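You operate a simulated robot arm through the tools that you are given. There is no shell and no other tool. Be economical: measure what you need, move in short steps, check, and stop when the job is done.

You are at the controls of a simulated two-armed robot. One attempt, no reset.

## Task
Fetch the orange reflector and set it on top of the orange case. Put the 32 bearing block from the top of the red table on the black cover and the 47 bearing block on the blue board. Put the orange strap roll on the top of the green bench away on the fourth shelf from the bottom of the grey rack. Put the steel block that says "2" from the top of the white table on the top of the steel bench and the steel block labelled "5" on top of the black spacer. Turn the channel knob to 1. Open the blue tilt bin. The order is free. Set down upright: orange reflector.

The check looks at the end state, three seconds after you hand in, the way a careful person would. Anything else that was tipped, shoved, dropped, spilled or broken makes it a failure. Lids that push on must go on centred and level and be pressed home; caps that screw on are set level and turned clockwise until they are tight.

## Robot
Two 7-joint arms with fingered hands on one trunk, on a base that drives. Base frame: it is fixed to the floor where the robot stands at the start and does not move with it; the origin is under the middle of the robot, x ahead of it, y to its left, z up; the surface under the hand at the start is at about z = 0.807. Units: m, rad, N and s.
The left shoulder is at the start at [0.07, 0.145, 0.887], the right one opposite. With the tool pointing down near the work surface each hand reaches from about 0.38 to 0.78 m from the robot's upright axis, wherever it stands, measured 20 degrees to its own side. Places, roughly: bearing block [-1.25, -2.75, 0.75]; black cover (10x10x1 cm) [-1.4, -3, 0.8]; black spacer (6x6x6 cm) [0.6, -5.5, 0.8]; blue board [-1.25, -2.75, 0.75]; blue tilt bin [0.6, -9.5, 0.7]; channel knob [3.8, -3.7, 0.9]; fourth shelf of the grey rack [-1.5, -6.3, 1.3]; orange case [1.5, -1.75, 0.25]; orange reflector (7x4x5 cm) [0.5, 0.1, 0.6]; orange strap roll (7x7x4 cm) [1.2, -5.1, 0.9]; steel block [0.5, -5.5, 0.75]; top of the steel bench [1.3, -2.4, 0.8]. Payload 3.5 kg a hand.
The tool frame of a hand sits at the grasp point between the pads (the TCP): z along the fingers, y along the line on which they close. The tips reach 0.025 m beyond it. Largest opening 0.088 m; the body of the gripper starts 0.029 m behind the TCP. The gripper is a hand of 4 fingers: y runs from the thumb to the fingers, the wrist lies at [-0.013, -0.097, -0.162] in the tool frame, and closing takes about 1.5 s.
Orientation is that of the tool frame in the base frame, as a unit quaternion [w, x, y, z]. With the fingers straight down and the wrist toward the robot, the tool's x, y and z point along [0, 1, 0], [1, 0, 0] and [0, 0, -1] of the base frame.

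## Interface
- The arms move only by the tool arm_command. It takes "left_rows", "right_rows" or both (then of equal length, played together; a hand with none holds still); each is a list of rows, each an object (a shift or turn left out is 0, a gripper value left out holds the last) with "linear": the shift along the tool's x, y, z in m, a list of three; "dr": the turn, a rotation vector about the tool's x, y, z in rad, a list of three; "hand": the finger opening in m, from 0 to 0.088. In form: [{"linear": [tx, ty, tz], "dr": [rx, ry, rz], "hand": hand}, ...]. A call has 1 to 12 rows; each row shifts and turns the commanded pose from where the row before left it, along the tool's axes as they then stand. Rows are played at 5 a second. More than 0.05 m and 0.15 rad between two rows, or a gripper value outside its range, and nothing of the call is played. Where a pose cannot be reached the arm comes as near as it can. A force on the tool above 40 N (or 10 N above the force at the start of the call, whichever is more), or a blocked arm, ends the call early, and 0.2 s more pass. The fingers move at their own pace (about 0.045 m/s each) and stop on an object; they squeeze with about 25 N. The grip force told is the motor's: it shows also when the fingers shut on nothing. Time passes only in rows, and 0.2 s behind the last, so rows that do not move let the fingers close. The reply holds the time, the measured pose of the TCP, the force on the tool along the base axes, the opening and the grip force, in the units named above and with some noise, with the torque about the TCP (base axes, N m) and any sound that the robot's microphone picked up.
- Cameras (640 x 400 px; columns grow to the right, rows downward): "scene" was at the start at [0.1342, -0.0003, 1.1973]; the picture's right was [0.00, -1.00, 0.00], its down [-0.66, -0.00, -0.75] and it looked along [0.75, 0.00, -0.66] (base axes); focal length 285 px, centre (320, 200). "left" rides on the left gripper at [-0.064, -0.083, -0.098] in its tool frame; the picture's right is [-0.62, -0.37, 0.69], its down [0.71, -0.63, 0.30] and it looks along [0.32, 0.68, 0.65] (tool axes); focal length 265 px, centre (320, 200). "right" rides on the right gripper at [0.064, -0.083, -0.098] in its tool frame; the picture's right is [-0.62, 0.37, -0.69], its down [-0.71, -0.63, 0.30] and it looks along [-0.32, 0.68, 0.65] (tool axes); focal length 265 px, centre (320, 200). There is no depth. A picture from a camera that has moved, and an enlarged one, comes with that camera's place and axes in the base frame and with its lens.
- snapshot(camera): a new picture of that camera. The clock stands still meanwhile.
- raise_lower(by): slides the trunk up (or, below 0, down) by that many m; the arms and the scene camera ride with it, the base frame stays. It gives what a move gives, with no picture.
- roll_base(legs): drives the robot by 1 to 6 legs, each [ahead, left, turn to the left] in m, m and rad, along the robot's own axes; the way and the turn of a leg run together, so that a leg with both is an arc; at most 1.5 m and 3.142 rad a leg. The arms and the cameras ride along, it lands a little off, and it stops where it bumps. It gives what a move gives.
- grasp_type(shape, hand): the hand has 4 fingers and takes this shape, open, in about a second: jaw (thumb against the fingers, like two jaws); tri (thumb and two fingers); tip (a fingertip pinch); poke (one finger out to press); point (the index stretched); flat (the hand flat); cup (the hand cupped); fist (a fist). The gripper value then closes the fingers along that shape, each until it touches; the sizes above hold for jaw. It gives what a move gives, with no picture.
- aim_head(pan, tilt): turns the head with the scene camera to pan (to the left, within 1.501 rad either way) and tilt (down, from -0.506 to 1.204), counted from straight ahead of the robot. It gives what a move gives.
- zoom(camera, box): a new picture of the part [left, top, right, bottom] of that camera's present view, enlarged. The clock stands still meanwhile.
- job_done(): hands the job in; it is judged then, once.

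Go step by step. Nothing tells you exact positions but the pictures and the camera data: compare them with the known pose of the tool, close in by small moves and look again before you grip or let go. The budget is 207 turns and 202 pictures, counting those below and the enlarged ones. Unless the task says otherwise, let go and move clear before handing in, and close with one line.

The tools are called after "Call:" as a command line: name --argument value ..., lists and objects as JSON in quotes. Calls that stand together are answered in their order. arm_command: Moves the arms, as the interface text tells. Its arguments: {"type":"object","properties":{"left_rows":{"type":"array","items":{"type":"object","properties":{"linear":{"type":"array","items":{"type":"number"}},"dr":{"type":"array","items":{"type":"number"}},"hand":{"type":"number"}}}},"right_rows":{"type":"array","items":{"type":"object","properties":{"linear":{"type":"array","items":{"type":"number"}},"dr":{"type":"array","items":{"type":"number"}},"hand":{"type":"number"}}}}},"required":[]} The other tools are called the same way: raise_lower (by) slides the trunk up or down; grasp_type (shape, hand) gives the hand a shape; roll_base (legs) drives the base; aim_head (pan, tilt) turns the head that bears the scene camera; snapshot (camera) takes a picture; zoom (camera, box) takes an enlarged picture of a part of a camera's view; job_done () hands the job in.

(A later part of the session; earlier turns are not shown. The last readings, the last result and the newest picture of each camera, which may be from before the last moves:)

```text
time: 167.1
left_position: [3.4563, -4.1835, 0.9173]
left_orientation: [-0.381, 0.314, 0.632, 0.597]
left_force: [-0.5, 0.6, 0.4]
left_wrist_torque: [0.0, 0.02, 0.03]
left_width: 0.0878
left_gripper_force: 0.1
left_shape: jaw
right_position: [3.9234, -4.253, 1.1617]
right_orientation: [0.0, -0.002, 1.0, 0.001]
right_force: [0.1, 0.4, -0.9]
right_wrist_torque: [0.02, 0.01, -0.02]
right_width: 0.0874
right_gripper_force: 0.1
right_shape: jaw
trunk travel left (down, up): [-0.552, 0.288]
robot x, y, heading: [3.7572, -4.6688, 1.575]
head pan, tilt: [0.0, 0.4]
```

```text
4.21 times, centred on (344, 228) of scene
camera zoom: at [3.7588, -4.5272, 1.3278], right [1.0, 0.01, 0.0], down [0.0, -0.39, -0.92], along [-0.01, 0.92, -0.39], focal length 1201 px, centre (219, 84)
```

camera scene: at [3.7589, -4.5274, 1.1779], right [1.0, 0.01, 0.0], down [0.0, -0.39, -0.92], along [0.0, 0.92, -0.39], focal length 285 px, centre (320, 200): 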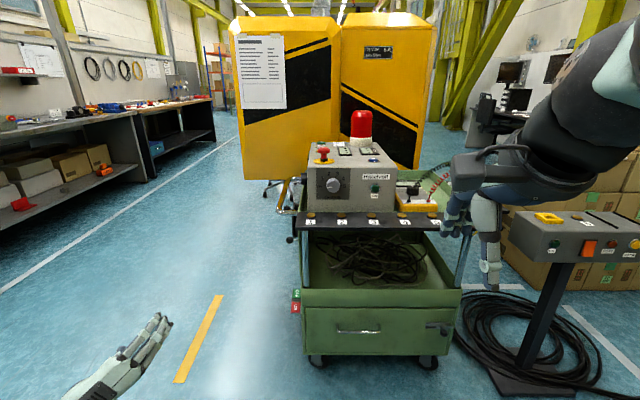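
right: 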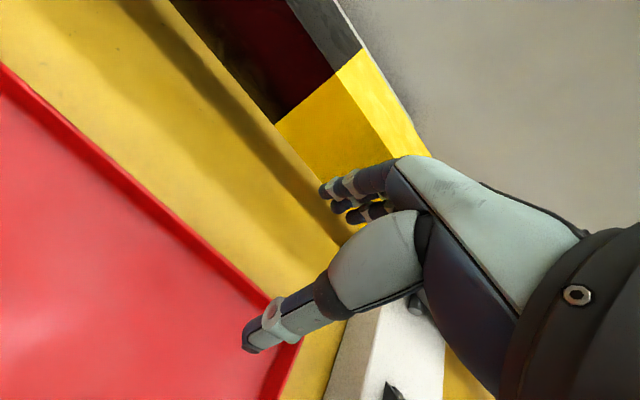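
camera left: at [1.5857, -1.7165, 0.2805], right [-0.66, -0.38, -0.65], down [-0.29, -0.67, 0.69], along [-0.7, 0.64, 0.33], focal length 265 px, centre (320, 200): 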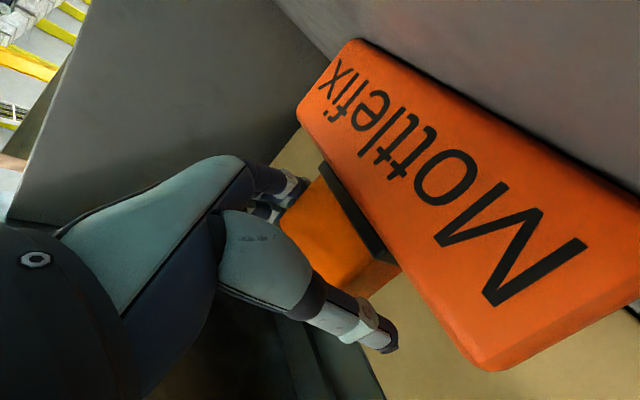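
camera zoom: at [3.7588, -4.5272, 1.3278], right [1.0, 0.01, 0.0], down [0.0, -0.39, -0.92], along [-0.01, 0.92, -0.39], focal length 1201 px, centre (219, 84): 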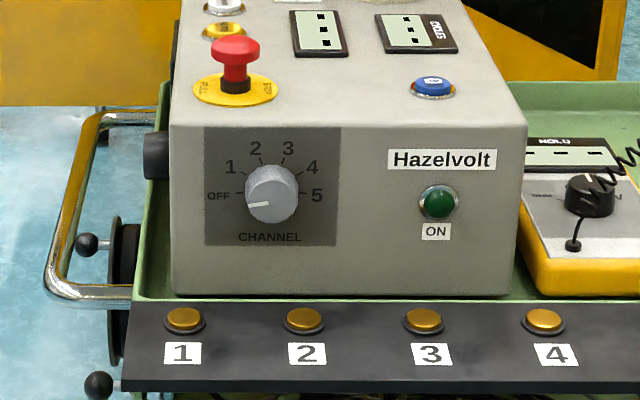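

Knob front cap is at about (3.797, -3.664, 0.860), Ø0.044; a CW turn of ~36° leads from OFF to 1. I test the roll range of the left hand in free air first.

Call:
arm_command --left_rows '[{"dr": [0, 0, 0.14]}, {"dr": [0, 0, 0.14]}, {"dr": [0, 0, 0.14]}, {"dr": [0, 0, 0.14]}, {"dr": [0, 0, 0.14]}, {"dr": [0, 0, 0.14]}, {}]'

Call:
arm_command --left_rows '[{"dr": [0, 0, 0.14]}, {"dr": [0, 0, 0.14]}, {"dr": [0, 0, 0.14]}, {}]'

```text
time: 168.7
left_position: [3.4559, -4.219, 0.9939]
left_orientation: [0.591, -0.544, -0.449, -0.39]
left_force: [-0.5, 0.4, 0.8]
left_wrist_torque: [0.02, 0.03, -0.04]
left_width: 0.0877
left_gripper_force: 0.0
left_shape: jaw
left hand out of reach, approached as far as the arm can: row 3, 4, 5, 6
right_position: [3.9224, -4.2526, 1.162]
right_orientation: [-0.001, -0.002, 1.0, 0.001]
right_force: [0.1, -0.1, 0.5]
right_wrist_torque: [-0.01, -0.06, -0.02]
right_width: 0.0878
right_gripper_force: 0.0
right_shape: jaw
trunk travel left (down, up): [-0.552, 0.288]
robot x, y, heading: [3.7618, -4.6667, 1.576]
head pan, tilt: [0.0, 0.4]
```

```text
time: 169.7
left_position: [3.4649, -4.2165, 1.0189]
left_orientation: [0.66, -0.626, -0.325, -0.258]
left_force: [-0.1, -0.2, -1.2]
left_wrist_torque: [0.01, 0.04, -0.01]
left_width: 0.0875
left_gripper_force: 0.1
left_shape: jaw
left hand out of reach, approached as far as the arm can: row 2, 3
right_position: [3.9226, -4.253, 1.163]
right_orientation: [-0.001, -0.003, 1.0, 0.0]
right_force: [-0.8, 0.2, 0.2]
right_wrist_torque: [0.02, -0.04, 0.03]
right_width: 0.0877
right_gripper_force: 0.1
right_shape: jaw
trunk travel left (down, up): [-0.552, 0.288]
robot x, y, heading: [3.7602, -4.6667, 1.578]
head pan, tilt: [0.0, 0.4]
```

Roll range is available when the hand is at shoulder height. I roll back to the start angle, turn the robot a bit, and lower the trunk to bring the TCP to knob height.

Call:
arm_command --left_rows '[{"dr": [0, 0, -0.145]}, {"dr": [0, 0, -0.145]}, {"dr": [0, 0, -0.145]}, {"dr": [0, 0, -0.145]}, {"dr": [0, 0, -0.145]}, {"dr": [0, 0, -0.12]}, {}]'

Call:
raise_lower --by -0.14

Call:
roll_base --legs '[[0, 0, -0.1]]'

```text
time: 171.2
left_position: [3.4658, -4.2151, 1.0189]
left_orientation: [-0.496, 0.436, 0.554, 0.506]
left_force: [0.1, -0.7, 0.0]
left_wrist_torque: [0.02, 0.0, -0.05]
left_width: 0.0878
left_gripper_force: 0.1
left_shape: jaw
right_position: [3.924, -4.2524, 1.1616]
right_orientation: [0.0, -0.003, 1.0, 0.001]
right_force: [0.7, 1.5, 0.7]
right_wrist_torque: [0.01, 0.01, 0.0]
right_width: 0.0876
right_gripper_force: 0.0
right_shape: jaw
trunk travel left (down, up): [-0.552, 0.288]
robot x, y, heading: [3.7558, -4.6727, 1.58]
head pan, tilt: [0.0, 0.4]
```

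```text
time: 172.9
left_position: [3.465, -4.2168, 0.879]
left_orientation: [-0.496, 0.438, 0.554, 0.506]
left_force: [0.5, -0.5, -1.9]
left_wrist_torque: [0.01, -0.02, 0.03]
left_width: 0.088
left_gripper_force: 0.2
left_shape: jaw
right_position: [3.9234, -4.2526, 1.0216]
right_orientation: [-0.001, -0.003, 1.0, 0.0]
right_force: [0.8, 0.3, 0.3]
right_wrist_torque: [0.0, 0.0, -0.02]
right_width: 0.0877
right_gripper_force: 0.1
right_shape: jaw
trunk travel left (down, up): [-0.412, 0.428]
robot x, y, heading: [3.7599, -4.6679, 1.577]
head pan, tilt: [0.0, 0.4]
```

```text
time: 173.8
left_position: [3.5132, -4.1892, 0.8783]
left_orientation: [-0.469, 0.466, 0.531, 0.53]
left_force: [-0.2, -0.6, -0.1]
left_wrist_torque: [-0.01, 0.06, -0.03]
left_width: 0.0875
left_gripper_force: 0.0
left_shape: jaw
right_position: [3.9636, -4.2713, 1.0217]
right_orientation: [0.0, 0.048, 0.999, 0.0]
right_force: [0.1, -0.4, 0.0]
right_wrist_torque: [-0.03, -0.02, -0.02]
right_width: 0.0878
right_gripper_force: 0.0
right_shape: jaw
trunk travel left (down, up): [-0.412, 0.428]
robot x, y, heading: [3.7569, -4.6706, 1.476]
head pan, tilt: [0.0, 0.4]
```

Orientation is square to the panel. I approach in stages.

Call:
raise_lower --by -0.018

Call:
roll_base --legs '[[0.2, -0.245, 0]]'

Call:
aim_head --pan 0 --tilt 0.5

Call:
snapshot --camera "scene"

Call:
snapshot --camera "left"

```text
time: 174.5
left_position: [3.5122, -4.1886, 0.8608]
left_orientation: [-0.471, 0.465, 0.531, 0.53]
left_force: [-0.1, 0.2, -0.7]
left_wrist_torque: [0.0, 0.01, 0.0]
left_width: 0.0878
left_gripper_force: 0.1
left_shape: jaw
right_position: [3.9641, -4.27, 1.0045]
right_orientation: [0.001, 0.048, 0.999, 0.001]
right_force: [0.0, 0.4, 0.3]
right_wrist_torque: [-0.01, 0.01, -0.05]
right_width: 0.0875
right_gripper_force: 0.0
right_shape: jaw
trunk travel left (down, up): [-0.394, 0.446]
robot x, y, heading: [3.7605, -4.6672, 1.476]
head pan, tilt: [0.0, 0.4]
```

```text
time: 176.6
left_position: [3.7743, -4.0189, 0.8598]
left_orientation: [-0.47, 0.463, 0.533, 0.53]
left_force: [0.2, 0.5, -1.0]
left_wrist_torque: [-0.02, 0.01, 0.01]
left_width: 0.0876
left_gripper_force: 0.0
left_shape: jaw
right_position: [4.2246, -4.0993, 1.0037]
right_orientation: [0.002, 0.046, 0.999, -0.002]
right_force: [0.2, -0.4, -0.5]
right_wrist_torque: [-0.04, 0.03, 0.01]
right_width: 0.0877
right_gripper_force: 0.1
right_shape: jaw
trunk travel left (down, up): [-0.394, 0.446]
robot x, y, heading: [4.0235, -4.5034, 1.478]
head pan, tilt: [0.0, 0.4]
```

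```text
time: 177.3
left_position: [3.7735, -4.0192, 0.8589]
left_orientation: [-0.47, 0.463, 0.533, 0.53]
left_force: [-0.3, -0.4, 0.6]
left_wrist_torque: [-0.01, -0.02, 0.02]
left_width: 0.0878
left_gripper_force: 0.0
left_shape: jaw
right_position: [4.2255, -4.0982, 1.0032]
right_orientation: [0.002, 0.044, 0.999, -0.002]
right_force: [0.6, -0.7, 0.3]
right_wrist_torque: [-0.01, 0.0, 0.03]
right_width: 0.0878
right_gripper_force: 0.2
right_shape: jaw
trunk travel left (down, up): [-0.394, 0.446]
robot x, y, heading: [4.026, -4.4974, 1.478]
head pan, tilt: [0.0, 0.499]
```

```text
149 pictures are left
camera scene: at [4.0347, -4.3578, 1.1605], right [1.0, -0.09, 0.0], down [-0.04, -0.48, -0.88], along [0.08, 0.87, -0.48], focal length 285 px, centre (320, 200)
```

scene: 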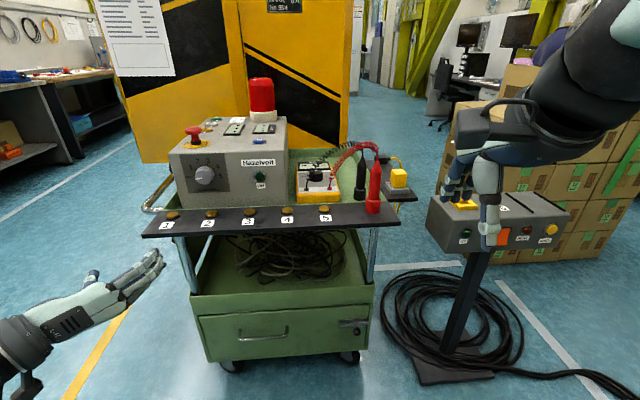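

```text
148 pictures are left
camera left: at [3.7003, -4.117, 0.7855], right [-0.29, 0.69, -0.66], down [-0.72, 0.29, 0.63], along [0.63, 0.66, 0.41], focal length 265 px, centre (320, 200)
```

left: 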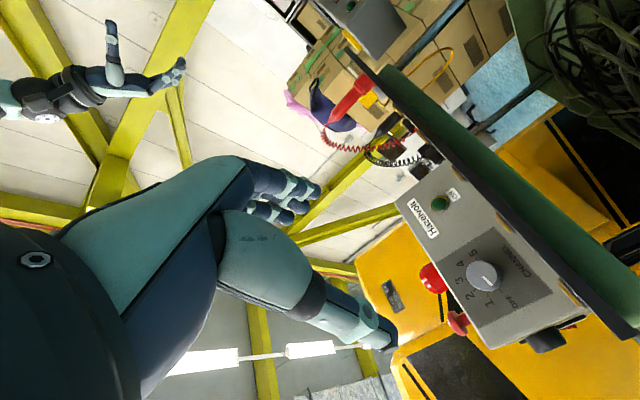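

Knob confirmed at (3.796, -3.655, 0.860). To keep the right hand clear of the red probe I extend the left arm instead of only driving, and pull the right hand aside.

Call:
arm_command --left_rows '[{"linear": [0, 0, 0.03]}, {"linear": [0, 0, 0.03]}, {"linear": [0, 0, 0.03]}, {"linear": [0, 0, 0.03]}, {"linear": [0, 0, 0.03]}, {}]' --right_rows '[{"linear": [-0.02, -0.01, 0]}, {"linear": [-0.02, -0.01, 0]}, {"linear": [-0.02, -0.01, 0]}, {"linear": [-0.02, -0.01, 0]}, {"linear": [-0.02, -0.01, 0]}, {}]'

Call:
roll_base --legs '[[0.1, 0, 0]]'

Call:
snapshot --camera "left"

Call:
snapshot --camera "scene"

```text
time: 178.9
left_position: [3.7546, -3.8685, 0.8507]
left_orientation: [-0.48, 0.453, 0.548, 0.514]
left_force: [0.5, -1.1, -0.8]
left_wrist_torque: [0.02, -0.01, 0.03]
left_width: 0.0878
left_gripper_force: 0.1
left_shape: jaw
right_position: [4.2966, -4.0704, 0.9593]
right_orientation: [0.0, 0.02, 1.0, -0.013]
right_force: [-0.9, -0.1, -0.4]
right_wrist_torque: [0.0, 0.0, 0.02]
right_width: 0.0876
right_gripper_force: 0.1
right_shape: jaw
right hand out of reach, approached as far as the arm can: row 1, 2, 3, 4, 5
trunk travel left (down, up): [-0.394, 0.446]
robot x, y, heading: [4.0337, -4.4991, 1.531]
head pan, tilt: [0.0, 0.499]
stopped in row 6 (right hand): the arm was blocked; the commanded pose is now the measured one
```

```text
time: 180.1
left_position: [3.7626, -3.7746, 0.8596]
left_orientation: [-0.483, 0.45, 0.543, 0.518]
left_force: [-0.8, 1.1, 0.0]
left_wrist_torque: [0.01, 0.02, -0.01]
left_width: 0.0876
left_gripper_force: 0.0
left_shape: jaw
right_position: [4.305, -3.9813, 0.9672]
right_orientation: [-0.001, 0.022, 1.0, -0.004]
right_force: [-0.3, -0.2, -0.7]
right_wrist_torque: [-0.02, 0.02, -0.03]
right_width: 0.0878
right_gripper_force: 0.0
right_shape: jaw
trunk travel left (down, up): [-0.394, 0.446]
robot x, y, heading: [4.0437, -4.3948, 1.526]
head pan, tilt: [0.0, 0.499]
```

```text
147 pictures are left
camera left: at [3.6953, -3.8761, 0.7857], right [-0.33, 0.68, -0.66], down [-0.73, 0.26, 0.63], along [0.6, 0.69, 0.41], focal length 265 px, centre (320, 200)
```

left: 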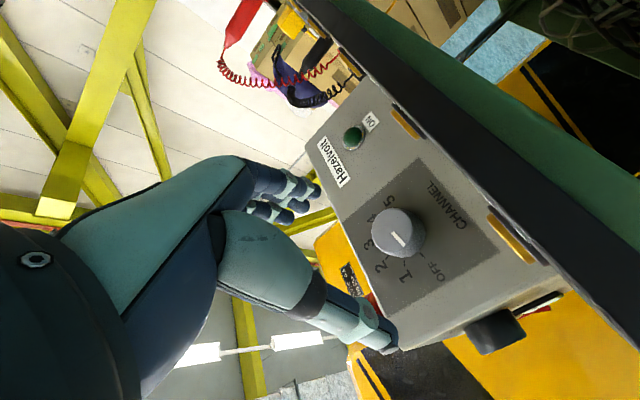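

```text
146 pictures are left
camera scene: at [4.0486, -4.253, 1.1606], right [1.0, -0.04, 0.0], down [-0.02, -0.48, -0.88], along [0.04, 0.88, -0.48], focal length 285 px, centre (320, 200)
```

scene: 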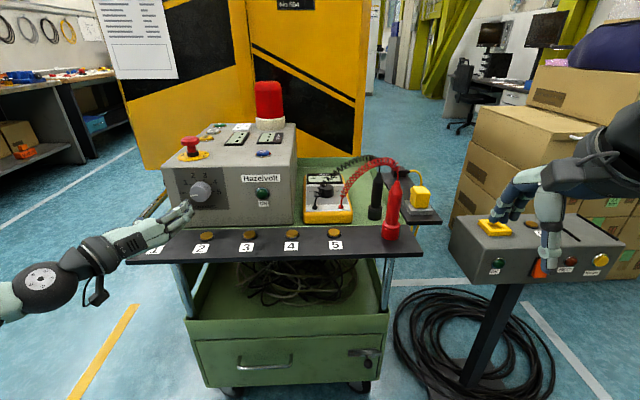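

Call:
zoom --camera "scene" --box '[420, 120, 640, 300]'

Call:
snapshot --camera "right"

```text
2.22 times, centred on (530, 210) of scene
camera zoom: at [4.0486, -4.253, 1.1606], right [1.0, -0.04, 0.0], down [-0.02, -0.48, -0.88], along [0.04, 0.88, -0.48], focal length 634 px, centre (-147, 178)
```

zoom: 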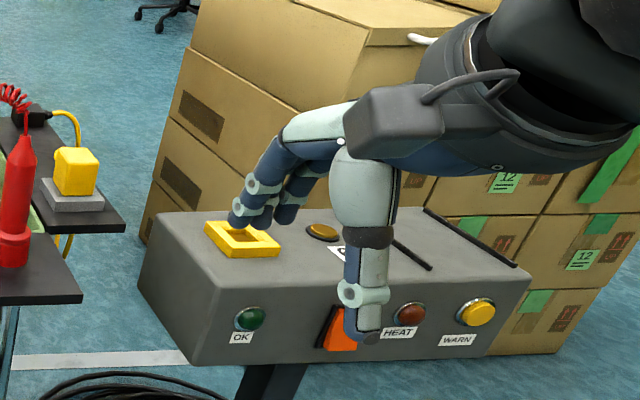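

```text
144 pictures are left
camera right: at [4.2371, -4.0595, 1.0656], right [0.64, 0.35, 0.69], down [0.69, -0.66, -0.3], along [0.35, 0.66, -0.66], focal length 265 px, centre (320, 200)
```

right: 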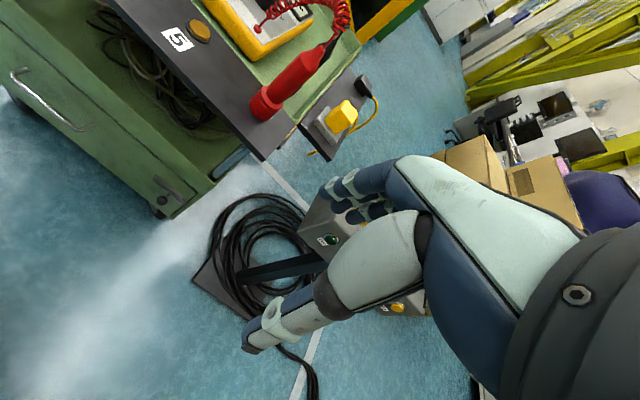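

Right hand is clear. I correct the yaw by turning the base slightly, then check.

Call:
roll_base --legs '[[0, 0, -0.055]]'

Call:
snapshot --camera "left"

```text
time: 180.9
left_position: [3.7981, -3.7619, 0.8599]
left_orientation: [-0.468, 0.466, 0.53, 0.531]
left_force: [0.9, 0.0, -0.4]
left_wrist_torque: [0.0, 0.01, 0.06]
left_width: 0.0876
left_gripper_force: 0.0
left_shape: jaw
right_position: [4.3275, -3.9959, 0.967]
right_orientation: [-0.001, 0.048, 0.999, -0.004]
right_force: [-0.3, 0.3, -0.7]
right_wrist_torque: [0.0, 0.0, -0.01]
right_width: 0.0878
right_gripper_force: 0.1
right_shape: jaw
trunk travel left (down, up): [-0.394, 0.446]
robot x, y, heading: [4.0461, -4.3943, 1.472]
head pan, tilt: [0.0, 0.499]
```

```text
143 pictures are left
camera left: at [3.7243, -3.8586, 0.7864], right [-0.29, 0.69, -0.66], down [-0.72, 0.3, 0.63], along [0.64, 0.65, 0.41], focal length 265 px, centre (320, 200)
```

left: 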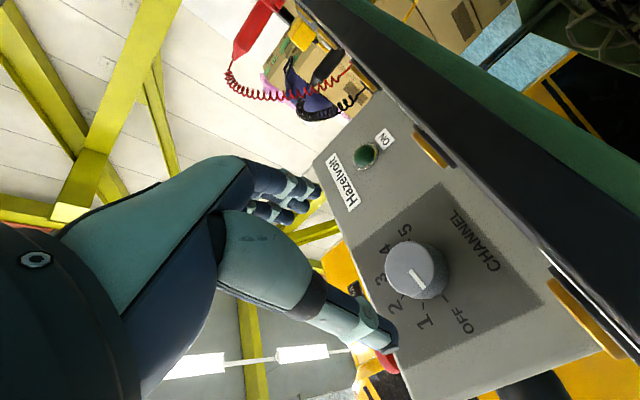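

Call:
arm_command --left_rows '[{"linear": [0, 0, 0.025]}, {"linear": [0, 0, 0.025]}, {"linear": [0, 0, 0.02]}, {"linear": [0, 0, 0.02]}, {}]'

Call:
snapshot --camera "left"

Call:
zoom --camera "scene" --box '[120, 130, 312, 250]'

```text
time: 181.7
left_position: [3.797, -3.7036, 0.8593]
left_orientation: [-0.461, 0.467, 0.537, 0.53]
left_force: [4.0, -17.3, 7.0]
left_wrist_torque: [-1.98, 0.23, 1.69]
left_width: 0.0879
left_gripper_force: 0.0
left_shape: jaw
right_position: [4.3275, -3.998, 0.9669]
right_orientation: [-0.002, 0.047, 0.999, -0.004]
right_force: [1.1, -0.2, -0.7]
right_wrist_torque: [-0.01, 0.0, 0.03]
right_width: 0.0879
right_gripper_force: 0.1
right_shape: jaw
trunk travel left (down, up): [-0.394, 0.446]
robot x, y, heading: [4.0416, -4.3914, 1.473]
head pan, tilt: [0.0, 0.499]
stopped in row 3 (left hand): the force on the tool passed its limit at 44 N (the readings are from after the stop); the commanded pose is now the measured one
```

```text
142 pictures are left
camera left: at [3.7229, -3.8016, 0.7856], right [-0.28, 0.69, -0.67], down [-0.72, 0.31, 0.62], along [0.63, 0.66, 0.41], focal length 265 px, centre (320, 200)
```

left: 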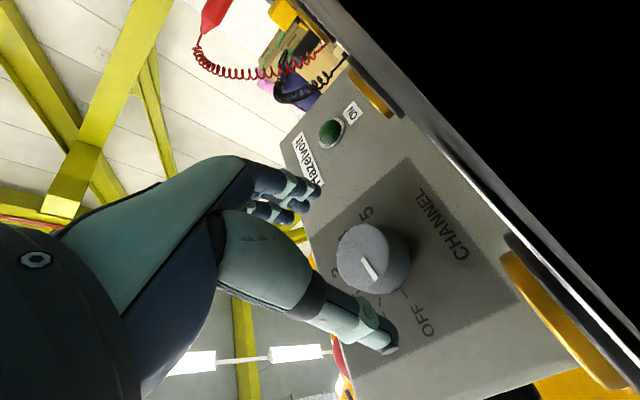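

```text
3.33 times, centred on (216, 190) of scene
camera zoom: at [4.0567, -4.258, 1.1613], right [1.0, -0.09, 0.0], down [-0.05, -0.47, -0.88], along [0.08, 0.88, -0.48], focal length 951 px, centre (667, 233)
```

zoom: 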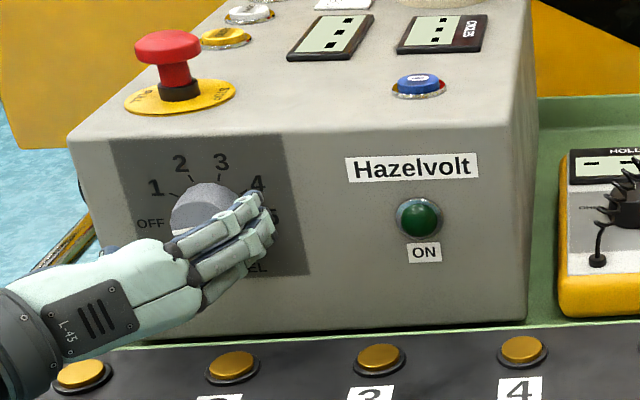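

The camera housing under the wrist hit the strip's edge. I back off and roll the hand so the wrist is higher, testing the roll range.

Call:
arm_command --left_rows '[{"linear": [0, 0, -0.03]}, {"linear": [0, 0, -0.03]}, {"linear": [0, 0, -0.02]}, {"dr": [0, 0, 0.12]}, {"dr": [0, 0, 0.12]}, {"dr": [0, 0, 0.12]}, {"dr": [0, 0, 0.12]}, {}]'

Call:
arm_command --left_rows '[{"dr": [0, 0, 0.12]}, {"dr": [0, 0, 0.12]}, {"dr": [0, 0, 0.12]}, {"dr": [0, 0, 0.12]}, {"dr": [0, 0, 0.12]}, {}]'

Call:
zoom --camera "scene" --box '[100, 130, 324, 270]'

```text
time: 183.5
left_position: [3.7949, -3.779, 0.8571]
left_orientation: [-0.574, 0.582, 0.409, 0.404]
left_force: [-0.4, 0.8, -0.4]
left_wrist_torque: [0.01, 0.01, -0.02]
left_width: 0.0878
left_gripper_force: 0.1
left_shape: jaw
right_position: [4.3253, -3.9952, 0.9668]
right_orientation: [-0.001, 0.049, 0.999, -0.004]
right_force: [-0.4, 0.1, -0.2]
right_wrist_torque: [0.03, 0.01, -0.04]
right_width: 0.0877
right_gripper_force: 0.1
right_shape: jaw
trunk travel left (down, up): [-0.394, 0.446]
robot x, y, heading: [4.0432, -4.3914, 1.473]
head pan, tilt: [0.0, 0.499]
```

```text
time: 184.9
left_position: [3.7955, -3.7795, 0.8578]
left_orientation: [-0.669, 0.677, 0.219, 0.214]
left_force: [0.5, -0.7, -0.1]
left_wrist_torque: [0.02, -0.01, 0.03]
left_width: 0.0878
left_gripper_force: 0.1
left_shape: jaw
right_position: [4.3258, -3.9954, 0.9673]
right_orientation: [-0.001, 0.048, 0.999, -0.004]
right_force: [-0.5, 0.4, 0.8]
right_wrist_torque: [0.0, 0.0, -0.01]
right_width: 0.0876
right_gripper_force: 0.0
right_shape: jaw
trunk travel left (down, up): [-0.394, 0.446]
robot x, y, heading: [4.0441, -4.3899, 1.472]
head pan, tilt: [0.0, 0.499]
```

```text
2.86 times, centred on (212, 200) of scene
camera zoom: at [4.0558, -4.2548, 1.1607], right [1.0, -0.1, 0.0], down [-0.05, -0.48, -0.88], along [0.08, 0.87, -0.48], focal length 815 px, centre (629, 200)
```

zoom: 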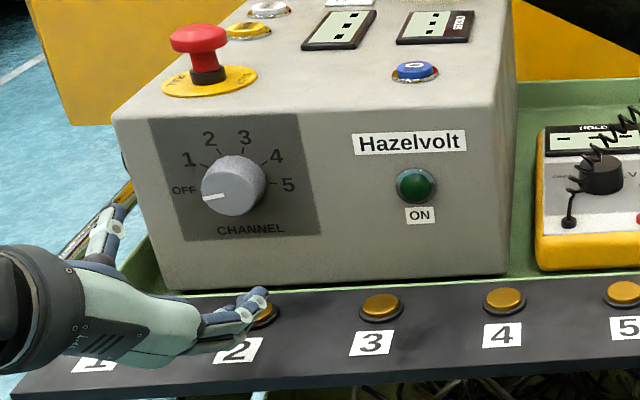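

Call:
arm_command --left_rows '[{"dr": [0, 0, 0.12]}, {"dr": [0, 0, 0.12]}, {}]'

Call:
arm_command --left_rows '[{"dr": [0, 0, -0.14]}, {"dr": [0, 0, -0.14]}, {"dr": [0, 0, -0.14]}, {"dr": [0, 0, -0.14]}, {"dr": [0, 0, -0.14]}, {}]'

```text
time: 185.7
left_position: [3.7958, -3.78, 0.8583]
left_orientation: [-0.69, 0.699, 0.137, 0.133]
left_force: [-0.4, -0.7, -0.7]
left_wrist_torque: [-0.02, -0.02, -0.02]
left_width: 0.0878
left_gripper_force: 0.0
left_shape: jaw
right_position: [4.3262, -3.9958, 0.967]
right_orientation: [0.0, 0.048, 0.999, -0.003]
right_force: [0.2, 0.0, 1.0]
right_wrist_torque: [-0.01, 0.0, -0.03]
right_width: 0.0877
right_gripper_force: 0.0
right_shape: jaw
trunk travel left (down, up): [-0.394, 0.446]
robot x, y, heading: [4.0458, -4.3965, 1.474]
head pan, tilt: [0.0, 0.499]
```

```text
time: 187.1
left_position: [3.7958, -3.779, 0.8572]
left_orientation: [-0.602, 0.609, 0.368, 0.364]
left_force: [-0.2, -0.2, 0.3]
left_wrist_torque: [-0.02, 0.03, 0.0]
left_width: 0.0878
left_gripper_force: 0.0
left_shape: jaw
right_position: [4.3266, -3.996, 0.9675]
right_orientation: [-0.001, 0.048, 0.999, -0.003]
right_force: [-0.1, 0.0, -0.2]
right_wrist_torque: [-0.02, 0.02, 0.02]
right_width: 0.0878
right_gripper_force: 0.1
right_shape: jaw
trunk travel left (down, up): [-0.394, 0.446]
robot x, y, heading: [4.0402, -4.3959, 1.477]
head pan, tilt: [0.0, 0.499]
```

Range is good to 68°. Now at 28° up; I advance again.

Call:
arm_command --left_rows '[{"linear": [0, 0, 0.03]}, {"linear": [0, 0, 0.03]}, {"linear": [0, 0, 0.02]}, {"linear": [0, 0, 0.01]}, {}]'

Call:
snapshot --camera "left"

Call:
zoom --camera "scene" --box '[100, 130, 324, 270]'

```text
time: 188.3
left_position: [3.7963, -3.691, 0.8566]
left_orientation: [-0.601, 0.609, 0.367, 0.363]
left_force: [-0.3, 0.7, -0.3]
left_wrist_torque: [0.04, -0.02, -0.02]
left_width: 0.0877
left_gripper_force: 0.0
left_shape: jaw
right_position: [4.3264, -3.9963, 0.9671]
right_orientation: [-0.001, 0.048, 0.999, -0.003]
right_force: [0.3, 1.2, 0.7]
right_wrist_torque: [0.03, -0.03, 0.02]
right_width: 0.0877
right_gripper_force: 0.1
right_shape: jaw
trunk travel left (down, up): [-0.394, 0.446]
robot x, y, heading: [4.0451, -4.396, 1.473]
head pan, tilt: [0.0, 0.499]
```

```text
139 pictures are left
camera left: at [3.6924, -3.7875, 0.8408], right [-0.61, 0.69, -0.39], down [-0.22, 0.32, 0.92], along [0.76, 0.65, -0.04], focal length 265 px, centre (320, 200)
```

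left: 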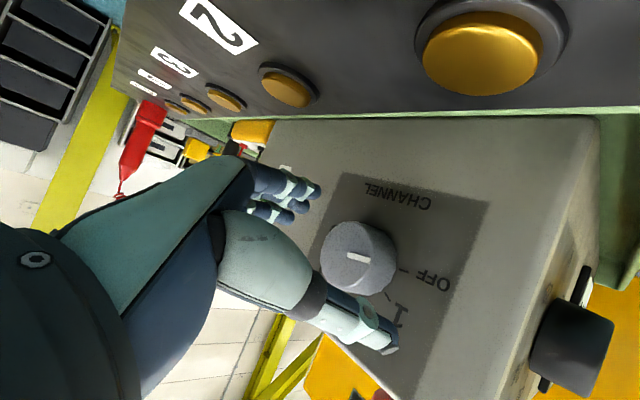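

```text
2.86 times, centred on (212, 200) of scene
camera zoom: at [4.0562, -4.2549, 1.1607], right [1.0, -0.1, 0.0], down [-0.05, -0.48, -0.88], along [0.08, 0.87, -0.48], focal length 815 px, centre (629, 200)
```

zoom: 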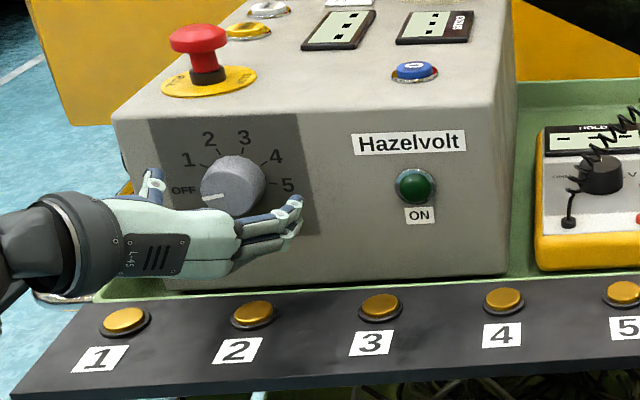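

The knob lies centred between thumb and fingers. Advance 25 mm more and look.

Call:
arm_command --left_rows '[{"linear": [0, 0, 0.015]}, {"linear": [0, 0, 0.01]}, {}]'

Call:
snapshot --camera "left"

```text
time: 189.1
left_position: [3.7964, -3.6648, 0.857]
left_orientation: [-0.602, 0.609, 0.368, 0.363]
left_force: [0.1, -0.9, -0.1]
left_wrist_torque: [0.02, -0.02, 0.01]
left_width: 0.0881
left_gripper_force: 0.0
left_shape: jaw
right_position: [4.327, -3.9958, 0.9667]
right_orientation: [-0.001, 0.049, 0.999, -0.003]
right_force: [-0.9, -0.1, 0.3]
right_wrist_torque: [0.0, 0.03, 0.02]
right_width: 0.0878
right_gripper_force: 0.0
right_shape: jaw
trunk travel left (down, up): [-0.394, 0.446]
robot x, y, heading: [4.0397, -4.3972, 1.473]
head pan, tilt: [0.0, 0.499]
```

```text
137 pictures are left
camera left: at [3.693, -3.7621, 0.8401], right [-0.61, 0.69, -0.39], down [-0.22, 0.32, 0.92], along [0.76, 0.65, -0.04], focal length 265 px, centre (320, 200)
```

left: 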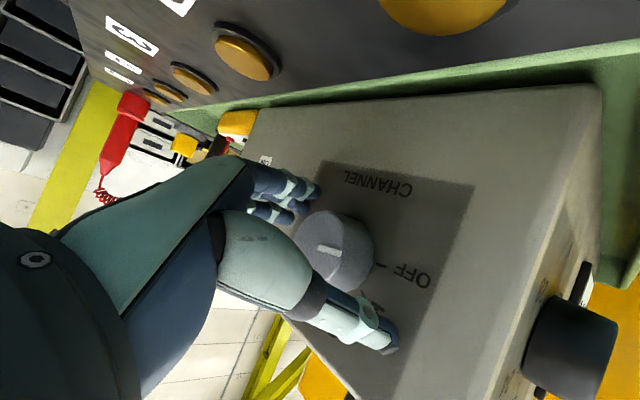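

Now close on the knob.

Call:
arm_command --left_rows '[{"hand": 0.055}, {"hand": 0.055}, {"hand": 0.055}, {"hand": 0.04}, {"hand": 0.035}, {"hand": 0.035}, {"hand": 0.035}, {"hand": 0.035}]'

Call:
snapshot --camera "left"

```text
time: 190.9
left_position: [3.797, -3.6655, 0.8565]
left_orientation: [-0.601, 0.609, 0.368, 0.363]
left_force: [-2.1, -0.1, 1.6]
left_wrist_torque: [0.02, -0.01, 0.03]
left_width: 0.0359
left_gripper_force: 24.9
left_shape: jaw
right_position: [4.3259, -3.9952, 0.966]
right_orientation: [-0.001, 0.048, 0.999, -0.004]
right_force: [-0.6, -0.3, -0.1]
right_wrist_torque: [0.02, 0.05, -0.02]
right_width: 0.0878
right_gripper_force: 0.1
right_shape: jaw
trunk travel left (down, up): [-0.394, 0.446]
robot x, y, heading: [4.0432, -4.3975, 1.477]
head pan, tilt: [0.0, 0.499]
```

```text
136 pictures are left
camera left: at [3.6923, -3.7624, 0.8401], right [-0.62, 0.69, -0.39], down [-0.22, 0.32, 0.92], along [0.76, 0.65, -0.04], focal length 265 px, centre (320, 200)
```

left: 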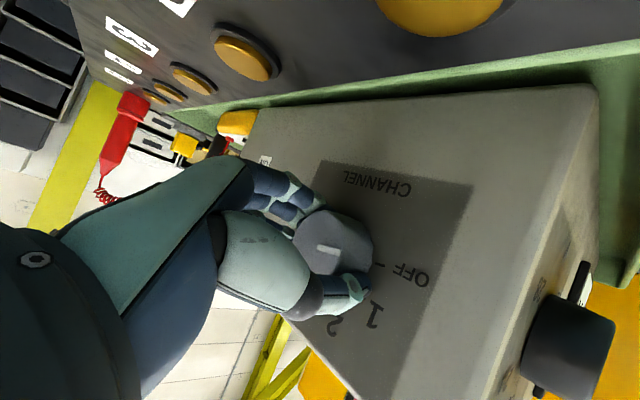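

Gripped. I turn clockwise ~0.6 rad in steps.

Call:
arm_command --left_rows '[{"dr": [0, 0, 0.1]}, {"dr": [0, 0, 0.1]}, {"dr": [0, 0, 0.1]}, {"dr": [0, 0, 0.1]}, {"dr": [0, 0, 0.1]}, {"dr": [0, 0, 0.1]}, {}]'

Call:
snapshot --camera "left"

Call:
zoom --camera "scene" --box '[140, 140, 268, 220]'

```text
time: 192.5
left_position: [3.796, -3.6655, 0.8573]
left_orientation: [-0.683, 0.69, 0.171, 0.168]
left_force: [-3.8, 2.2, 6.8]
left_wrist_torque: [0.18, 0.02, 0.1]
left_width: 0.0355
left_gripper_force: 24.9
left_shape: jaw
right_position: [4.3254, -3.9967, 0.9685]
right_orientation: [-0.002, 0.049, 0.999, -0.003]
right_force: [-0.8, -0.3, 0.5]
right_wrist_torque: [0.02, -0.02, -0.02]
right_width: 0.0879
right_gripper_force: 0.1
right_shape: jaw
trunk travel left (down, up): [-0.394, 0.446]
robot x, y, heading: [4.0421, -4.3944, 1.472]
head pan, tilt: [0.0, 0.499]
```

```text
135 pictures are left
camera left: at [3.7002, -3.7619, 0.9025], right [-0.72, 0.69, 0.03], down [0.34, 0.31, 0.89], along [0.61, 0.65, -0.46], focal length 265 px, centre (320, 200)
```

left: 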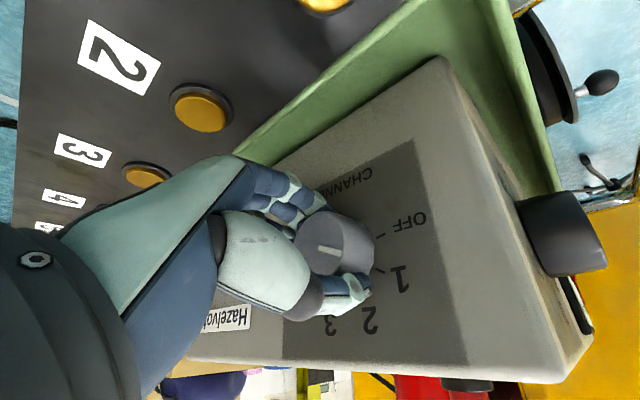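

```text
5.00 times, centred on (204, 180) of scene
camera zoom: at [4.0557, -4.2558, 1.1609], right [1.0, -0.1, 0.0], down [-0.05, -0.48, -0.88], along [0.08, 0.87, -0.48], focal length 1427 px, centre (900, 300)
```

zoom: 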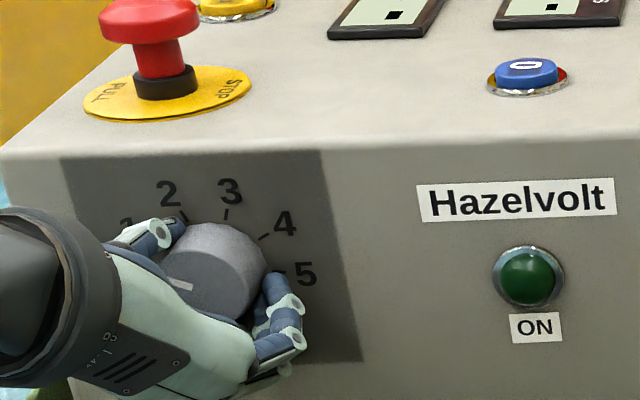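

Call:
zoom --camera "left" --box '[270, 180, 430, 280]'

```text
4.00 times, centred on (350, 230) of left
camera zoom: at [3.7002, -3.7619, 0.9025], right [-0.72, 0.69, 0.03], down [0.34, 0.31, 0.89], along [0.61, 0.65, -0.46], focal length 1062 px, centre (200, 80)
```

zoom: 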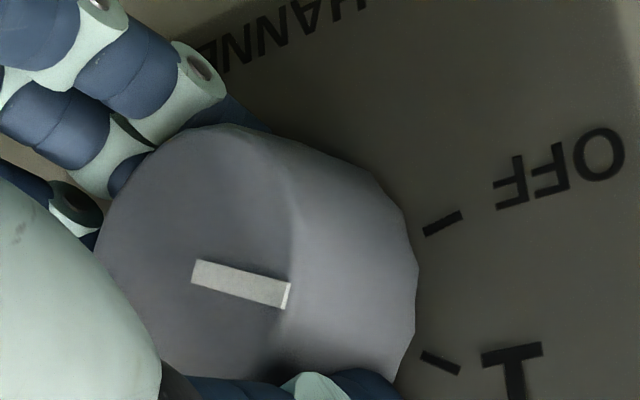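

The pointer is about 7° short of the "1" tick. A bit further.

Call:
arm_command --left_rows '[{"dr": [0, 0, 0.07]}, {"dr": [0, 0, 0.06]}, {}, {}]'

Call:
zoom --camera "left" --box '[270, 180, 430, 280]'

```text
time: 193.5
left_position: [3.7954, -3.6648, 0.8564]
left_orientation: [-0.692, 0.7, 0.125, 0.124]
left_force: [-4.9, 5.2, 8.7]
left_wrist_torque: [0.15, -0.04, 0.08]
left_width: 0.0351
left_gripper_force: 25.1
left_shape: jaw
right_position: [4.3257, -3.9953, 0.9674]
right_orientation: [-0.001, 0.048, 0.999, -0.003]
right_force: [0.0, -0.2, 1.3]
right_wrist_torque: [-0.01, 0.02, -0.02]
right_width: 0.0877
right_gripper_force: 0.0
right_shape: jaw
trunk travel left (down, up): [-0.394, 0.446]
robot x, y, heading: [4.0436, -4.3953, 1.474]
head pan, tilt: [0.0, 0.499]
```

```text
4.00 times, centred on (350, 230) of left
camera zoom: at [3.7069, -3.762, 0.9143], right [-0.71, 0.69, 0.12], down [0.45, 0.31, 0.84], along [0.54, 0.65, -0.54], focal length 1062 px, centre (200, 80)
```

zoom: 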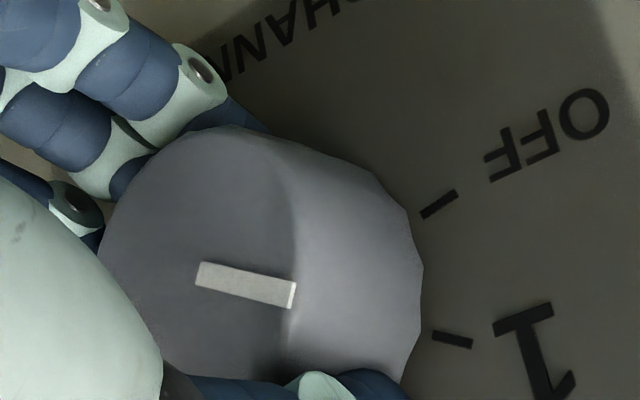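

Pointer is parallel with the "1" tick. Release and back off, then check.

Call:
arm_command --left_rows '[{"hand": 0.06}, {"hand": 0.088}, {"hand": 0.088}, {"hand": 0.088}, {"hand": 0.088}, {"hand": 0.088}, {"linear": [0, 0, -0.03]}, {"linear": [0, 0, -0.04]}, {"linear": [0, 0, -0.04]}, {"linear": [0, 0, -0.04]}, {}]'

Call:
zoom --camera "scene" --box '[140, 140, 268, 220]'

Call:
snapshot --camera "left"

```text
time: 195.9
left_position: [3.7959, -3.816, 0.859]
left_orientation: [-0.691, 0.701, 0.125, 0.125]
left_force: [0.2, 0.2, 0.4]
left_wrist_torque: [-0.04, -0.02, 0.01]
left_width: 0.0875
left_gripper_force: 0.1
left_shape: jaw
right_position: [4.3251, -3.9951, 0.9665]
right_orientation: [0.0, 0.048, 0.999, -0.005]
right_force: [0.2, 0.8, -0.7]
right_wrist_torque: [0.01, -0.01, 0.02]
right_width: 0.0877
right_gripper_force: 0.0
right_shape: jaw
trunk travel left (down, up): [-0.394, 0.446]
robot x, y, heading: [4.0386, -4.3945, 1.476]
head pan, tilt: [0.0, 0.499]
```

```text
5.00 times, centred on (204, 180) of scene
camera zoom: at [4.0561, -4.2541, 1.1606], right [1.0, -0.1, 0.0], down [-0.05, -0.48, -0.88], along [0.08, 0.87, -0.48], focal length 1427 px, centre (900, 300)
```

zoom: 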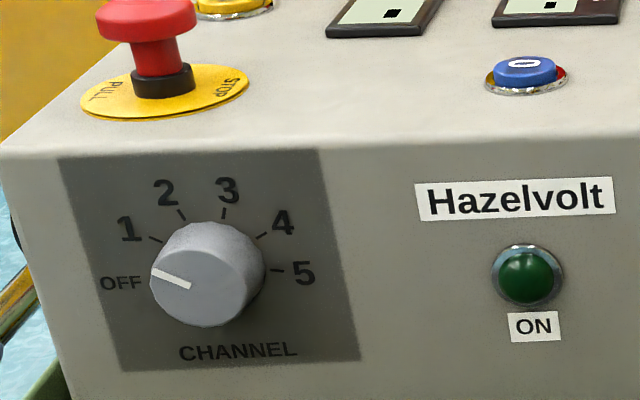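

```text
130 pictures are left
camera left: at [3.707, -3.912, 0.917], right [-0.71, 0.7, 0.12], down [0.45, 0.31, 0.84], along [0.54, 0.65, -0.54], focal length 265 px, centre (320, 200)
```

left: 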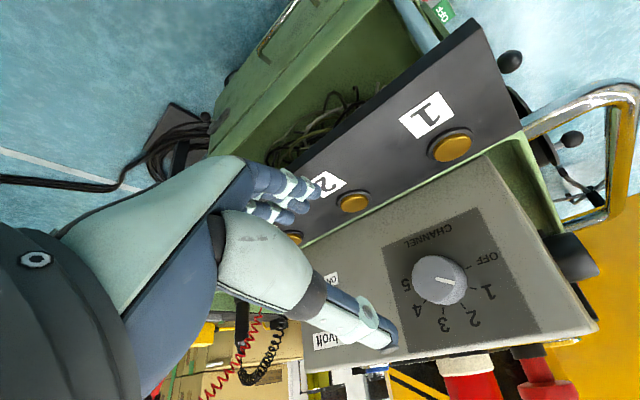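

Knob points at 1. I back away and restore the left arm to hand-down.

Call:
roll_base --legs '[[-0.5, 0, 0]]'

Call:
arm_command --left_rows '[{"dr": [0, 0, -0.14], "linear": [0, 0, -0.03]}, {"dr": [0, 0, -0.14], "linear": [0, 0, -0.03]}, {"dr": [0, 0, -0.14], "linear": [0, 0, -0.02]}, {"dr": [0, 0, -0.14]}, {"dr": [0, 0, -0.14]}, {"dr": [0, 0, -0.14]}, {"dr": [0, 0, -0.14]}, {"dr": [0, 0, -0.14]}, {"dr": [0, 0, -0.1]}, {"dr": [0.0863, -0.0863, -0.0863]}, {"dr": [0.0863, -0.0863, -0.0863]}, {"dr": [0.0863, -0.0863, -0.0863]}]'

Call:
arm_command --left_rows '[{"dr": [0.0863, -0.0863, -0.0863]}, {"dr": [0.0863, -0.0863, -0.0863]}, {"dr": [0.0863, -0.0863, -0.0863]}, {"dr": [0.0863, -0.0863, -0.0863]}, {"dr": [0.0863, -0.0863, -0.0863]}, {"dr": [0.0863, -0.0863, -0.0863]}, {"dr": [0.0863, -0.0863, -0.0863]}, {"dr": [0.0863, -0.0863, -0.0863]}, {"dr": [0.0863, -0.0863, -0.0863]}, {"dr": [0.0863, -0.0863, -0.0863]}, {"dr": [0.0863, -0.0863, -0.0863]}, {}]'

```text
time: 197.2
left_position: [3.7771, -3.8949, 0.8517]
left_orientation: [-0.688, 0.704, 0.134, 0.115]
left_force: [0.4, -0.3, 0.0]
left_wrist_torque: [0.03, 0.03, -0.01]
left_width: 0.0877
left_gripper_force: 0.1
left_shape: jaw
right_position: [4.3101, -4.0614, 0.9517]
right_orientation: [0.002, 0.038, 0.999, -0.024]
right_force: [0.0, 0.8, 0.7]
right_wrist_torque: [0.01, 0.01, -0.03]
right_width: 0.0877
right_gripper_force: 0.0
right_shape: jaw
trunk travel left (down, up): [-0.394, 0.446]
robot x, y, heading: [4.0393, -4.4786, 1.497]
head pan, tilt: [0.0, 0.499]
stopped in leg 1: the robot was blocked; the commanded pose is now the measured one
```

```text
time: 199.8
left_position: [3.7796, -3.9735, 0.8521]
left_orientation: [-0.418, 0.423, 0.691, 0.411]
left_force: [-0.3, 0.6, -0.6]
left_wrist_torque: [-0.02, 0.05, 0.0]
left_width: 0.0879
left_gripper_force: 0.0
left_shape: jaw
right_position: [4.3104, -4.0597, 0.9524]
right_orientation: [0.002, 0.04, 0.999, -0.024]
right_force: [-0.7, 0.9, -0.7]
right_wrist_torque: [0.0, 0.04, 0.0]
right_width: 0.0877
right_gripper_force: 0.1
right_shape: jaw
trunk travel left (down, up): [-0.394, 0.446]
robot x, y, heading: [4.035, -4.4811, 1.492]
head pan, tilt: [0.0, 0.499]
```

```text
time: 202.4
left_position: [3.7799, -3.9734, 0.8516]
left_orientation: [0.002, -0.007, 1.0, -0.014]
left_force: [0.2, 0.4, 0.0]
left_wrist_torque: [-0.03, 0.04, 0.0]
left_width: 0.0877
left_gripper_force: 0.0
left_shape: jaw
right_position: [4.3114, -4.0613, 0.9523]
right_orientation: [0.003, 0.04, 0.999, -0.023]
right_force: [-0.4, 0.2, -0.8]
right_wrist_torque: [-0.01, 0.02, 0.02]
right_width: 0.0878
right_gripper_force: 0.1
right_shape: jaw
trunk travel left (down, up): [-0.394, 0.446]
robot x, y, heading: [4.0353, -4.4844, 1.491]
head pan, tilt: [0.0, 0.499]
```

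The base was blocked while backing; I look to the right and rear to see by what.

Call:
aim_head --pan -1.5 --tilt 0.5

Call:
snapshot --camera "scene"

Call:
aim_head --pan 1.5 --tilt 0.5

Call:
snapshot --camera "scene"

```text
time: 204.0
left_position: [3.7795, -3.973, 0.8523]
left_orientation: [0.002, -0.006, 1.0, -0.014]
left_force: [-0.7, 0.0, 0.6]
left_wrist_torque: [-0.01, 0.01, -0.02]
left_width: 0.0879
left_gripper_force: 0.0
left_shape: jaw
right_position: [4.3108, -4.061, 0.9521]
right_orientation: [0.003, 0.04, 0.999, -0.024]
right_force: [1.0, -0.1, -1.0]
right_wrist_torque: [0.02, 0.0, 0.04]
right_width: 0.0879
right_gripper_force: 0.1
right_shape: jaw
trunk travel left (down, up): [-0.394, 0.446]
robot x, y, heading: [4.0362, -4.4834, 1.487]
head pan, tilt: [-1.499, 0.499]
```

```text
129 pictures are left
camera scene: at [4.1288, -4.4152, 1.1599], right [-0.01, -1.0, 0.02], down [-0.48, -0.01, -0.88], along [0.88, -0.01, -0.48], focal length 285 px, centre (320, 200)
```

scene: 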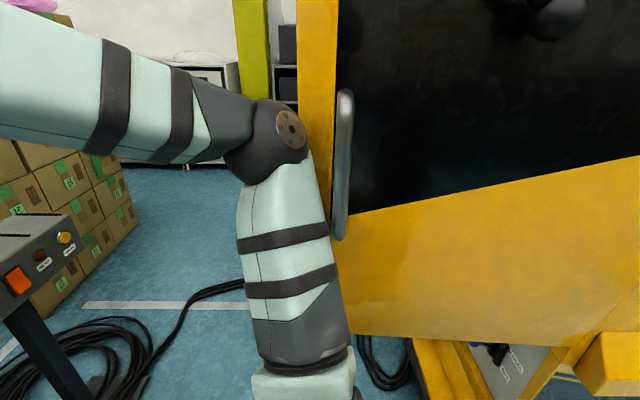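

```text
time: 206.6
left_position: [3.7795, -3.9739, 0.8502]
left_orientation: [0.002, -0.007, 1.0, -0.013]
left_force: [-1.1, 0.1, 0.1]
left_wrist_torque: [0.01, 0.0, 0.02]
left_width: 0.0877
left_gripper_force: 0.1
left_shape: jaw
right_position: [4.312, -4.0607, 0.9523]
right_orientation: [0.003, 0.04, 0.999, -0.024]
right_force: [-0.5, -0.4, -0.8]
right_wrist_torque: [-0.01, -0.02, 0.02]
right_width: 0.088
right_gripper_force: 0.1
right_shape: jaw
trunk travel left (down, up): [-0.394, 0.446]
robot x, y, heading: [4.0362, -4.4809, 1.49]
head pan, tilt: [1.499, 0.499]
```

```text
128 pictures are left
camera scene: at [3.9479, -4.401, 1.1595], right [0.15, 0.99, -0.02], down [0.47, -0.09, -0.88], along [-0.87, 0.12, -0.48], focal length 285 px, centre (320, 200)
```

scene: 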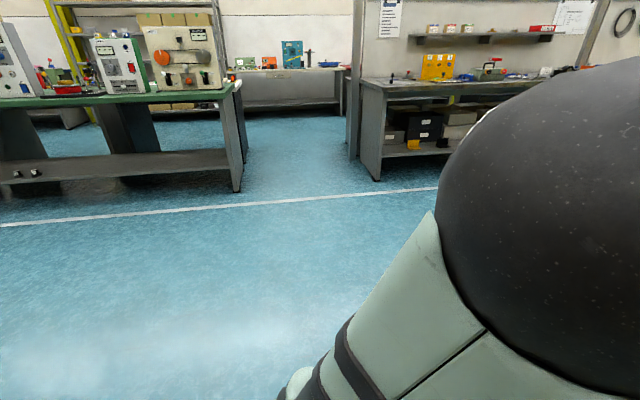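

The right elbow touched the yellow cabinet. I ease forward, then strafe left away, and back.

Call:
roll_base --legs '[[0.05, 0.05, 0], [0, 0.9, 0], [-0.1, 0.6, 0.08]]'

Call:
aim_head --pan 1.4 --tilt 0.3

Call:
snapshot --camera "scene"

Call:
aim_head --pan -1.2 --tilt 0.35

Call:
snapshot --camera "scene"

```text
time: 207.2
left_position: [3.777, -3.9787, 0.8559]
left_orientation: [0.001, -0.01, 1.0, -0.009]
left_force: [-0.5, 0.2, -0.2]
left_wrist_torque: [-0.01, 0.0, -0.02]
left_width: 0.0878
left_gripper_force: 0.0
left_shape: jaw
right_position: [4.3082, -4.0627, 0.9523]
right_orientation: [0.002, 0.038, 0.999, -0.024]
right_force: [0.0, -0.2, -0.3]
right_wrist_torque: [-0.01, -0.02, 0.03]
right_width: 0.0879
right_gripper_force: 0.1
right_shape: jaw
trunk travel left (down, up): [-0.394, 0.446]
robot x, y, heading: [4.0343, -4.4808, 1.497]
head pan, tilt: [1.499, 0.499]
stopped in leg 1: the robot was blocked; the commanded pose is now the measured one
```

```text
time: 208.0
left_position: [3.7786, -3.9755, 0.8554]
left_orientation: [0.002, -0.008, 1.0, -0.011]
left_force: [-0.7, -0.4, -1.0]
left_wrist_torque: [0.01, 0.0, -0.02]
left_width: 0.0878
left_gripper_force: 0.1
left_shape: jaw
right_position: [4.31, -4.0624, 0.9514]
right_orientation: [0.003, 0.038, 0.999, -0.024]
right_force: [0.1, 0.4, 1.0]
right_wrist_torque: [0.01, 0.01, -0.01]
right_width: 0.0879
right_gripper_force: 0.0
right_shape: jaw
trunk travel left (down, up): [-0.394, 0.446]
robot x, y, heading: [4.0351, -4.4782, 1.497]
head pan, tilt: [1.4, 0.3]
```

```text
127 pictures are left
camera scene: at [3.9475, -4.395, 1.1782], right [0.24, 0.97, -0.01], down [0.29, -0.08, -0.95], along [-0.93, 0.23, -0.3], focal length 285 px, centre (320, 200)
```

scene: 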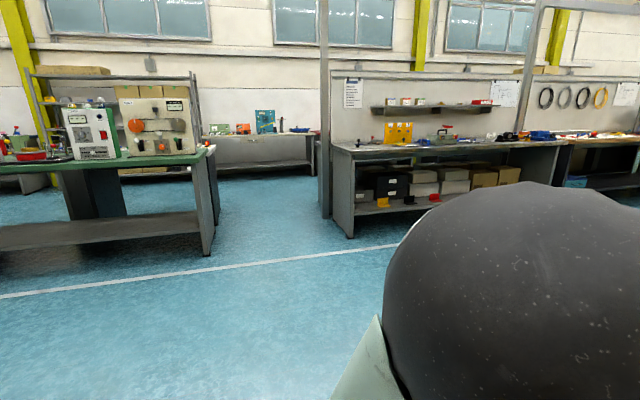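

```text
time: 210.3
left_position: [3.7765, -3.9762, 0.8541]
left_orientation: [0.002, -0.008, 1.0, -0.012]
left_force: [0.2, 0.0, -0.3]
left_wrist_torque: [0.01, 0.03, -0.01]
left_width: 0.0877
left_gripper_force: 0.1
left_shape: jaw
right_position: [4.3095, -4.0611, 0.9523]
right_orientation: [0.002, 0.038, 0.999, -0.023]
right_force: [0.1, -0.1, 0.2]
right_wrist_torque: [0.05, 0.02, -0.03]
right_width: 0.0879
right_gripper_force: 0.0
right_shape: jaw
trunk travel left (down, up): [-0.394, 0.446]
robot x, y, heading: [4.0353, -4.4774, 1.494]
head pan, tilt: [-1.201, 0.351]
```

```text
126 pictures are left
camera scene: at [4.1268, -4.3908, 1.1735], right [0.29, -0.96, 0.01], down [-0.33, -0.11, -0.94], along [0.9, 0.27, -0.35], focal length 285 px, centre (320, 200)
```

scene: 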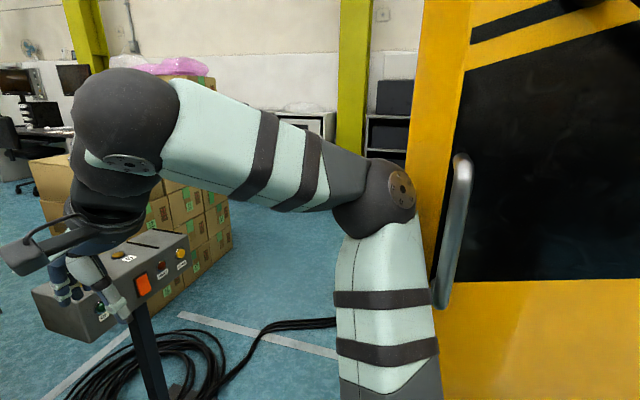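

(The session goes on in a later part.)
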